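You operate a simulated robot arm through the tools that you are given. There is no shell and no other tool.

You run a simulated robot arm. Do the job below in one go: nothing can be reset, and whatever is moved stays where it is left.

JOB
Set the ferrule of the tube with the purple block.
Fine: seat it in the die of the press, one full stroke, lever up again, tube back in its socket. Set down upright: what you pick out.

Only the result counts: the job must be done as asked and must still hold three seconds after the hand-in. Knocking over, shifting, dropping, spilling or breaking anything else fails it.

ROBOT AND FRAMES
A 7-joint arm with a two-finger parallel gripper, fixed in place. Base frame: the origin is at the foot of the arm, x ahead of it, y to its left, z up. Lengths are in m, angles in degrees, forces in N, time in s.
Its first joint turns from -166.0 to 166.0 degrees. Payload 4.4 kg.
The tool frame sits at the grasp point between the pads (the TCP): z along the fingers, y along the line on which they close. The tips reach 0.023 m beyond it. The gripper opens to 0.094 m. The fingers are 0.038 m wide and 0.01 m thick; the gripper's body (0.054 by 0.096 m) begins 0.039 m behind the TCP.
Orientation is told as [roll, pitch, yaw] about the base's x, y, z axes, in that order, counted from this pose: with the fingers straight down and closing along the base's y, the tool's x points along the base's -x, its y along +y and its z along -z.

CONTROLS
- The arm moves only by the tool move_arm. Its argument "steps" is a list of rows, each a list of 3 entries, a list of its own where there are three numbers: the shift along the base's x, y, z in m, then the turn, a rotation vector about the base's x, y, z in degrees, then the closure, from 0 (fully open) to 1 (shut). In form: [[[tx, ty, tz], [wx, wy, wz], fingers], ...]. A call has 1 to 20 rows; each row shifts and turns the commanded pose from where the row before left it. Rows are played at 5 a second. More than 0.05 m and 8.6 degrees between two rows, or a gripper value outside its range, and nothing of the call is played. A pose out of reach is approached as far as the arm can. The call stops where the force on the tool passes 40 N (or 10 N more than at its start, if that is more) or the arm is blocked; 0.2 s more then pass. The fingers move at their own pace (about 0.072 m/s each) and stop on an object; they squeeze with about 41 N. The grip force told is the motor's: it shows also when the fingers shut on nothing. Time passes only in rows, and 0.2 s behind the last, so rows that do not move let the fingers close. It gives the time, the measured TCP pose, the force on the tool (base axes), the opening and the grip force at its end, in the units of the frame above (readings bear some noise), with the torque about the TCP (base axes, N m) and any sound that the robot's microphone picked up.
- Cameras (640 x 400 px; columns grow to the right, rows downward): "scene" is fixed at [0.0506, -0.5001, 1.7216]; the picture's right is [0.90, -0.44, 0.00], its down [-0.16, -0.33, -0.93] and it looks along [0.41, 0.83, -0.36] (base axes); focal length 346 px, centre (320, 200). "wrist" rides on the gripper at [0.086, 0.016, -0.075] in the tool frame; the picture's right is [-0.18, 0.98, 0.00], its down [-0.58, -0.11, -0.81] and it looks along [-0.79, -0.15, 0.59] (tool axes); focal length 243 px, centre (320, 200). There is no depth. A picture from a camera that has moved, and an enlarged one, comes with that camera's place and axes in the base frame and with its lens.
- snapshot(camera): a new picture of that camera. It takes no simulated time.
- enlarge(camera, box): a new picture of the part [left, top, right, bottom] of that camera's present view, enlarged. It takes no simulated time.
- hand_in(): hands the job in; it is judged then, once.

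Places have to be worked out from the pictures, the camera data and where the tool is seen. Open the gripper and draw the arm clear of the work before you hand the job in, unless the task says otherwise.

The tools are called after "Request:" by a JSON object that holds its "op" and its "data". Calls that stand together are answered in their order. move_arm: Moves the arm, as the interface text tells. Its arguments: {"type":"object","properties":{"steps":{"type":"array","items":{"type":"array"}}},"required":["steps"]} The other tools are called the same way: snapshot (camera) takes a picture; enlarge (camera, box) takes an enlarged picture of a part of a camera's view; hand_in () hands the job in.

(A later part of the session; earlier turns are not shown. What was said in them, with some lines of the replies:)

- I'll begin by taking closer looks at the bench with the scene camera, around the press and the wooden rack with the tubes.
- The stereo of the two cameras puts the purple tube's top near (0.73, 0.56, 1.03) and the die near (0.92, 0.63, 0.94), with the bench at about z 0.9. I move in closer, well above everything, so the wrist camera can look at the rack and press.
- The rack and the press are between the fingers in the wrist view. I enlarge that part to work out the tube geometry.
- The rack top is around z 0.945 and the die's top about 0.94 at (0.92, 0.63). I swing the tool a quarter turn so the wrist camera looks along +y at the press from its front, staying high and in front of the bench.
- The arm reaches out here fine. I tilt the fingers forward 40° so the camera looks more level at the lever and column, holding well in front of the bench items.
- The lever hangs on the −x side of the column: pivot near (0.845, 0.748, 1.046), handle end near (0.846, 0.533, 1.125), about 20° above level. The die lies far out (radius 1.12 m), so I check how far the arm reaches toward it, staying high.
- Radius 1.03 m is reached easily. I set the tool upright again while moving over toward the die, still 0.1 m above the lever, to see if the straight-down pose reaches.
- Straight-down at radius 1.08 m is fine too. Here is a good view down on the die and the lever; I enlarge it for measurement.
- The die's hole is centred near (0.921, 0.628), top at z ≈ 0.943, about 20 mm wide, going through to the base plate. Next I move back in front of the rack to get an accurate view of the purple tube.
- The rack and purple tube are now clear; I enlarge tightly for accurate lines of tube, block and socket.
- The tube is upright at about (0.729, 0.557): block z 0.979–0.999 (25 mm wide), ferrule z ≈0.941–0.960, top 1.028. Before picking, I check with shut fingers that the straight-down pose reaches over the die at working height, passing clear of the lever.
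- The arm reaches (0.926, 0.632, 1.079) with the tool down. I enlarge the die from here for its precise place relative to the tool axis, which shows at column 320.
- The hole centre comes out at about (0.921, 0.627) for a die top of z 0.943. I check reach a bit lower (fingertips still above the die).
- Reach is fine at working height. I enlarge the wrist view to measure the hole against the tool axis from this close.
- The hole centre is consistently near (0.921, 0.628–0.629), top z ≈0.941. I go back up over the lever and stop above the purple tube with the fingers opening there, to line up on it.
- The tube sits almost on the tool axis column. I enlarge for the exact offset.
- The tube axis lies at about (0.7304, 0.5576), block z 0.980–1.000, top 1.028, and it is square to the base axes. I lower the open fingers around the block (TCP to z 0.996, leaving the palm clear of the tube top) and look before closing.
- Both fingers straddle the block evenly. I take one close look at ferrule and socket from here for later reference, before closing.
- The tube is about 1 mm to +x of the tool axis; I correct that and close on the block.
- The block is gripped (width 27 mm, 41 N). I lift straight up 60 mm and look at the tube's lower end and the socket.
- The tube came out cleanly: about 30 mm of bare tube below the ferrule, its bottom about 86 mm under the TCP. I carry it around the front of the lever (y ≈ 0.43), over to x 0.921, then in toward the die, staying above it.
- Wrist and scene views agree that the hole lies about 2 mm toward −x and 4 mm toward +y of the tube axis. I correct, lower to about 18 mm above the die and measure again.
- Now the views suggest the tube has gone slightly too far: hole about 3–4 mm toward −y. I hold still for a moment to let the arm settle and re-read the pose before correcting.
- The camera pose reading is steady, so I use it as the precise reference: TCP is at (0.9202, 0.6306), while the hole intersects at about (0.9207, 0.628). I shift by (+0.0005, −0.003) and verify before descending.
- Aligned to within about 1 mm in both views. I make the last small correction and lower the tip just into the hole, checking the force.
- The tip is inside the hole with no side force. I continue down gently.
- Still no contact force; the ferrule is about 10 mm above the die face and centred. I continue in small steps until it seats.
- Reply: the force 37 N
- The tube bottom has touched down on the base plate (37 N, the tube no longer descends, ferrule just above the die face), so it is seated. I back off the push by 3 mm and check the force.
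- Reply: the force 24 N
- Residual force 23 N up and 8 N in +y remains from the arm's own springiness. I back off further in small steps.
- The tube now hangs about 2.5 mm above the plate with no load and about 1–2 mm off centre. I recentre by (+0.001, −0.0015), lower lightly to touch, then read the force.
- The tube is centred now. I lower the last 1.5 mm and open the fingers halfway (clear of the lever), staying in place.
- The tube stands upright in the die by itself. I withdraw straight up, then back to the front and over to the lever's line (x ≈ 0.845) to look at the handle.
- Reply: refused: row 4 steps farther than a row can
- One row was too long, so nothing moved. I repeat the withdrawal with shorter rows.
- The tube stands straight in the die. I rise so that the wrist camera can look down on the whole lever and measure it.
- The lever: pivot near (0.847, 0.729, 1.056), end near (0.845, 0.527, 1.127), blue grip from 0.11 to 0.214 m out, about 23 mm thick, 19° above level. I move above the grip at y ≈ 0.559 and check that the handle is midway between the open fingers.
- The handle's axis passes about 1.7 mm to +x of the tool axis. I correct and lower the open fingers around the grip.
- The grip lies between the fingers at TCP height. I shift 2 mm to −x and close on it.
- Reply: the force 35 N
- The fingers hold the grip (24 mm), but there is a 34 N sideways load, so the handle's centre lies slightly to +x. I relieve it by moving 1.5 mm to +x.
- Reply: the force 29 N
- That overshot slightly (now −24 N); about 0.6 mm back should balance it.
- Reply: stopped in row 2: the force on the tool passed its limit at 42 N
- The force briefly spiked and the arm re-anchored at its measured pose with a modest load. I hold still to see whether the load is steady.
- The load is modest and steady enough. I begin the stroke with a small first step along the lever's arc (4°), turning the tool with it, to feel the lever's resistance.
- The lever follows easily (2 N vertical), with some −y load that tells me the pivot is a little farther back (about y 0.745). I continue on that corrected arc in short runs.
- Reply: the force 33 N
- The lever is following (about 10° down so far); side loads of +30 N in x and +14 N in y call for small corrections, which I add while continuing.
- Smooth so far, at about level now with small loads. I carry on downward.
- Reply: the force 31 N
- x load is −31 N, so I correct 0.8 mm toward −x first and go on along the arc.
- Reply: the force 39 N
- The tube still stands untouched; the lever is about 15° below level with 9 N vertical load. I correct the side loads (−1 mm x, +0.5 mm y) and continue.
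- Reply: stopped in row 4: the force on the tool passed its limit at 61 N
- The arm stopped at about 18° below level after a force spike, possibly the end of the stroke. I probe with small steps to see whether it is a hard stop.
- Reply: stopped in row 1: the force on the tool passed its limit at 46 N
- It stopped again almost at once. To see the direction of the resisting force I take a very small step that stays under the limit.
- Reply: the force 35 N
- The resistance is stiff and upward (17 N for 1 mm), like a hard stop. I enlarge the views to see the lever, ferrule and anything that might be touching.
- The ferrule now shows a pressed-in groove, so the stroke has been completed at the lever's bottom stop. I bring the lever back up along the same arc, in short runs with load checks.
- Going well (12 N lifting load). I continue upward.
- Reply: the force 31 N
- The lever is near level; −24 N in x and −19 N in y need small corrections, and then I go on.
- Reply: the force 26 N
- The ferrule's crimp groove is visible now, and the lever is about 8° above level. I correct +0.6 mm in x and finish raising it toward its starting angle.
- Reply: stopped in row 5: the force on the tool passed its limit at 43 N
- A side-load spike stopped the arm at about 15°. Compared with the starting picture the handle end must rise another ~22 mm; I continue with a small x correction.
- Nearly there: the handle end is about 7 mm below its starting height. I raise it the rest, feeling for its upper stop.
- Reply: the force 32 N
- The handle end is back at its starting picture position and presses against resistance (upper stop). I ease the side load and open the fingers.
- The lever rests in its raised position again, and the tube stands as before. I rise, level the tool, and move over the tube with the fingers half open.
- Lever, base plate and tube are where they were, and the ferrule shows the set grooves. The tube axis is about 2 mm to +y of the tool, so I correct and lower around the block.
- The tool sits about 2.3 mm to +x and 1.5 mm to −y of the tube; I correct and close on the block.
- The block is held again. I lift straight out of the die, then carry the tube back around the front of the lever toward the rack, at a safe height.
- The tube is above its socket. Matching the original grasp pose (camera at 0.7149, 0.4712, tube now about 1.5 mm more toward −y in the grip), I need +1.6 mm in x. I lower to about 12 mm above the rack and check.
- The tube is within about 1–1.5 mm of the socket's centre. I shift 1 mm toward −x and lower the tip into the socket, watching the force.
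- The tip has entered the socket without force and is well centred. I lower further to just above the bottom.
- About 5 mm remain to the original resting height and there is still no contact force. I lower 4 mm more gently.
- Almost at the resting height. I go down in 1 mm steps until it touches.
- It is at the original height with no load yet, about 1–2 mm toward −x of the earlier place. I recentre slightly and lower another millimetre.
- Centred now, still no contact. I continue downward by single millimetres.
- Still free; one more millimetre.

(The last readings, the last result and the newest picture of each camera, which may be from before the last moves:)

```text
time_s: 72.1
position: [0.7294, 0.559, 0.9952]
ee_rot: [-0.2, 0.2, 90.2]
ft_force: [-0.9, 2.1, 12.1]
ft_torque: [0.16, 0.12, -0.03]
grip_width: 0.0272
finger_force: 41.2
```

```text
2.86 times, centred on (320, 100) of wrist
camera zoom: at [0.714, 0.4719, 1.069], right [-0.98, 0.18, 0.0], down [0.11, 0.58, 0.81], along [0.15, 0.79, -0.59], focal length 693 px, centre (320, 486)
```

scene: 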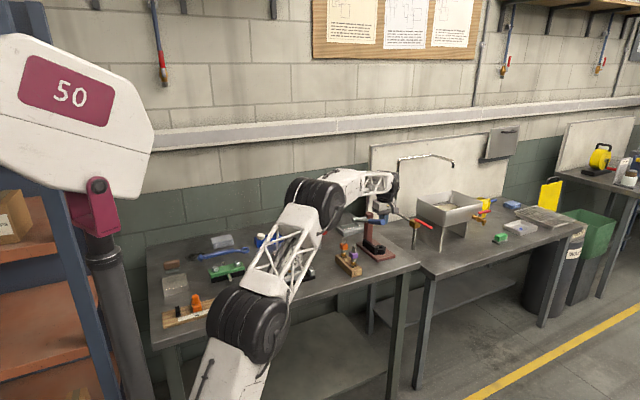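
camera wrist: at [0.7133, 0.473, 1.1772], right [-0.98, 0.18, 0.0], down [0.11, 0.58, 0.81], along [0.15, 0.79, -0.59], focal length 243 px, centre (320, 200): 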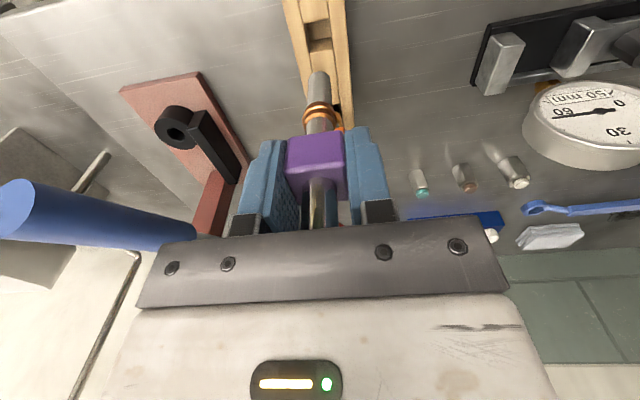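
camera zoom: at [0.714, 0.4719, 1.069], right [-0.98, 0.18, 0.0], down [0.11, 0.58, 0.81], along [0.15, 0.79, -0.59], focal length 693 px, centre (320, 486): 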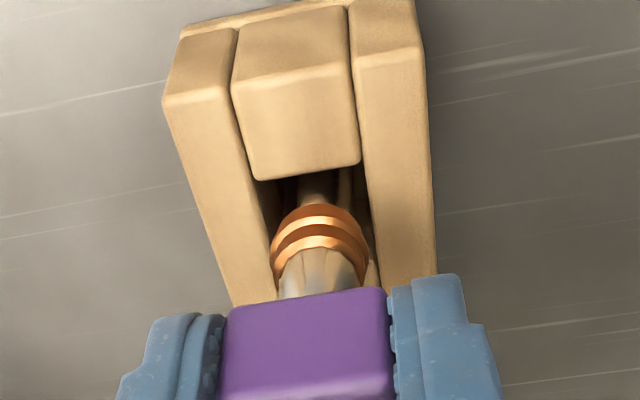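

12 N contact: the tube stands on the socket's floor. I ease off half a millimetre, open the fingers and look.

Request:
{"op": "move_arm", "data": {"steps": [[[0, 0, 0.0006], [0, 0, 0], 1], [[0, 0, 0], [0, 0, 0], 0.8], [[0, 0, 0], [0, 0, 0], 0.6], [[0, 0, 0], [0, 0, 0], 0.4], [[0, 0, 0], [0, 0, 0], 0.4], [[0, 0, 0], [0, 0, 0], 0.4]]}}

Request:
{"op": "enlarge", "data": {"camera": "scene", "box": [335, 225, 371, 280]}}

Request:
{"op": "enlarge", "data": {"camera": "wrist", "box": [260, 30, 380, 230]}}

```text
time_s: 73.5
position: [0.7296, 0.5592, 0.9961]
ee_rot: [0.0, 0.1, 90.0]
ft_force: [0.2, 0.3, 0.1]
ft_torque: [-0.01, 0.0, -0.01]
grip_width: 0.0564
finger_force: 0.0
```

```text
7.27 times, centred on (353, 252) of scene
camera zoom: at [0.0506, -0.5001, 1.7216], right [0.9, -0.44, 0.0], down [-0.16, -0.33, -0.93], along [0.41, 0.83, -0.36], focal length 2519 px, centre (80, -182)
```

zoom: 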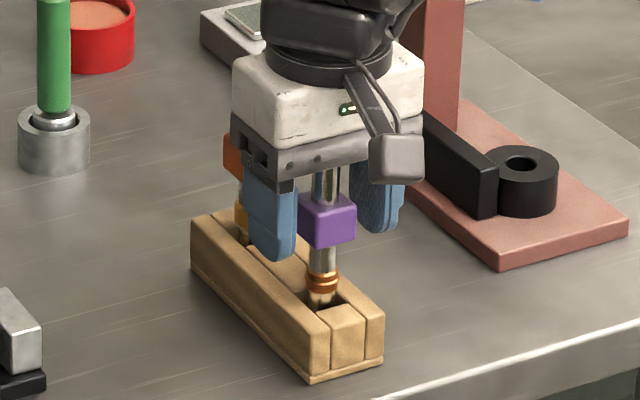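

```text
2.00 times, centred on (320, 130) of wrist
camera zoom: at [0.7142, 0.4724, 1.0687], right [-0.98, 0.18, 0.0], down [0.11, 0.58, 0.81], along [0.15, 0.79, -0.59], focal length 485 px, centre (320, 340)
```

zoom: 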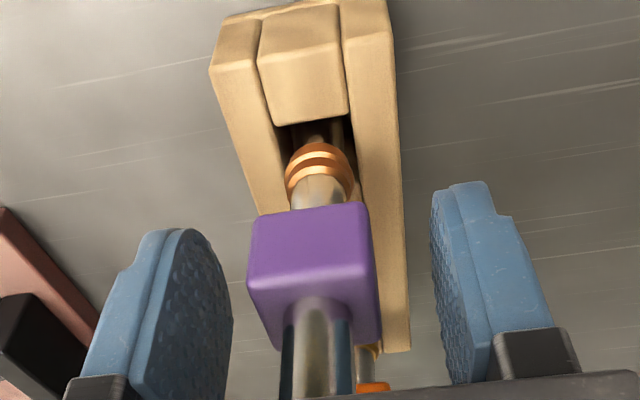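

The tube stands upright in its socket. I withdraw straight up and draw the arm back clear of the work.

Request:
{"op": "move_arm", "data": {"steps": [[[0, 0, 0.03], [0, 0, 0], 0.4], [[0, 0, 0.045], [0, 0, 0], 0.4], [[0, 0, 0.045], [0, 0, 0], 0.4], [[0, 0, 0.045], [0, 0, 0], 0.2], [[0, 0, 0.045], [0, 0, 0], 0], [[-0.03, -0.03, 0.02], [0, 0, 0], 0], [[-0.03, -0.03, 0.02], [0, 0, 0], 0], [[-0.03, -0.03, 0.02], [0, 0, 0], 0], [[-0.03, -0.03, 0.01], [0, 0, 0], 0], [[-0.03, -0.03, 0], [0, 0, 0], 0], [[0, 0, 0], [0, 0, 0], 0], [[0, 0, 0], [0, 0, 0], 0]]}}

Request:
{"op": "snapshot", "data": {"camera": "scene"}}

Request:
{"op": "enlarge", "data": {"camera": "scene", "box": [320, 200, 420, 290]}}

Request:
{"op": "snapshot", "data": {"camera": "wrist"}}

```text
time_s: 76.1
position: [0.5766, 0.4086, 1.2755]
ee_rot: [-0.2, 0.1, 90.1]
ft_force: [0.5, -1.9, -0.5]
ft_torque: [-0.06, 0.03, 0.0]
grip_width: 0.0939
finger_force: 0.1
```

```text
taken
```

scene: 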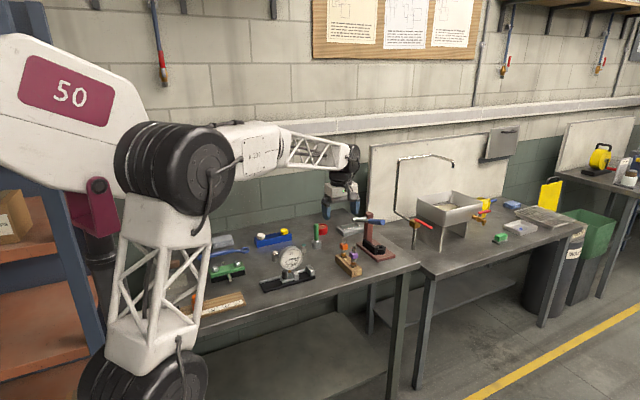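

```text
4.44 times, centred on (370, 245) of scene
camera zoom: at [0.0506, -0.5001, 1.7216], right [0.9, -0.44, 0.0], down [-0.16, -0.33, -0.93], along [0.41, 0.83, -0.36], focal length 1540 px, centre (98, 0)
```

zoom: 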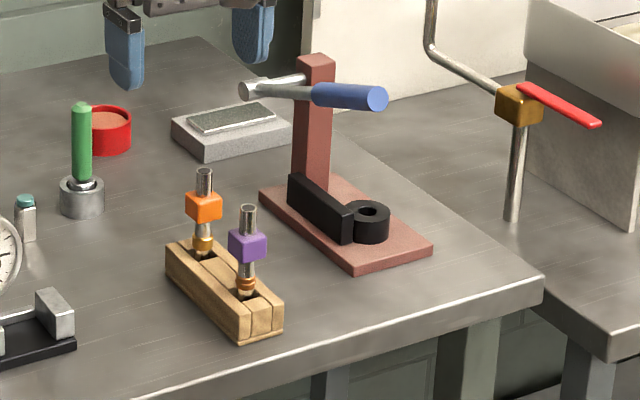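

```text
taken
camera wrist: at [0.561, 0.3215, 1.3483], right [-0.98, 0.18, 0.0], down [0.11, 0.58, 0.81], along [0.15, 0.79, -0.59], focal length 243 px, centre (320, 200)
```

wrist: 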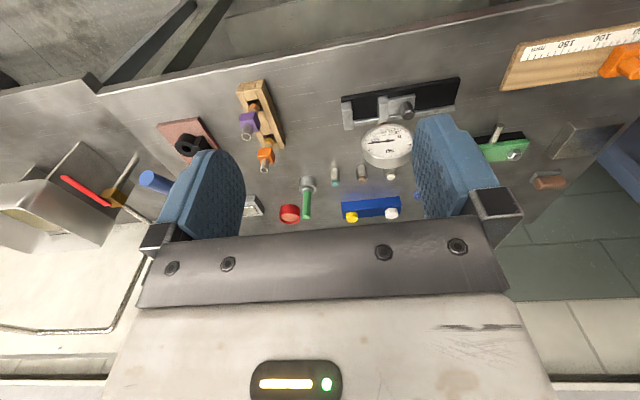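

Everything matches the starting picture: lever raised, rack, press and orange tube unmoved. I take one last close look at the returned tube and its ferrule before handing in.

Request:
{"op": "enlarge", "data": {"camera": "scene", "box": [334, 232, 370, 280]}}

Request:
{"op": "enlarge", "data": {"camera": "wrist", "box": [220, 70, 300, 180]}}

```text
8.33 times, centred on (352, 256) of scene
camera zoom: at [0.0506, -0.5001, 1.7216], right [0.9, -0.44, 0.0], down [-0.16, -0.33, -0.93], along [0.41, 0.83, -0.36], focal length 2887 px, centre (53, -267)
```

zoom: 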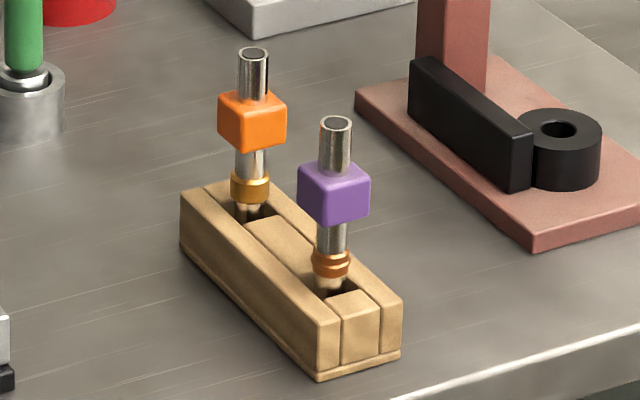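

```text
3.64 times, centred on (260, 125) of wrist
camera zoom: at [0.561, 0.3215, 1.3483], right [-0.98, 0.18, 0.0], down [0.11, 0.58, 0.81], along [0.15, 0.79, -0.59], focal length 882 px, centre (538, 473)
```

zoom: 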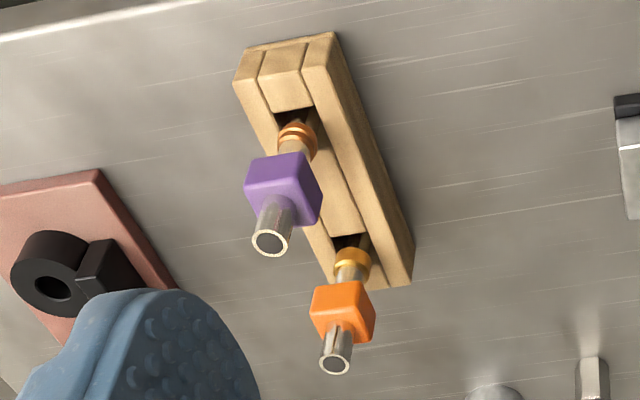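

The purple tube stands upright in its socket with its ferrule pressed in, the lever is up, the gripper is open and the arm is clear. I hand the job in.

Request:
{"op": "hand_in", "data": {}}

```text
The job is handed in.
```

The ferrule on the purple-block tube is set, and the job is handed in; I haven't seen the verdict.

- **Press:** The tube sat in the die with its bottom on the base plate. I pulled the lever down once until it would go no further. That was about 38° of travel, and no click was reported at the bottom. The ferrule now shows the pressed-in grooves. The ferrule itself stayed about 8 mm above the die face the whole time, because the tube reaches the plate first.
- **Lever:** It is back at its starting angle and stayed there after I let go.
- **Tube:** It is back in its own socket, standing upright on the socket floor.
- **Everything else:** In the last pictures the rack, the orange tube and the press are where they were at the start. The gripper is open and the arm is drawn clear.

Two things happened along the way. The grip slipped about 2.5 mm on the purple block as the tube touched down in the die. The arm also cut out on force a few times while I worked the lever. Neither left visible damage or moved anything.
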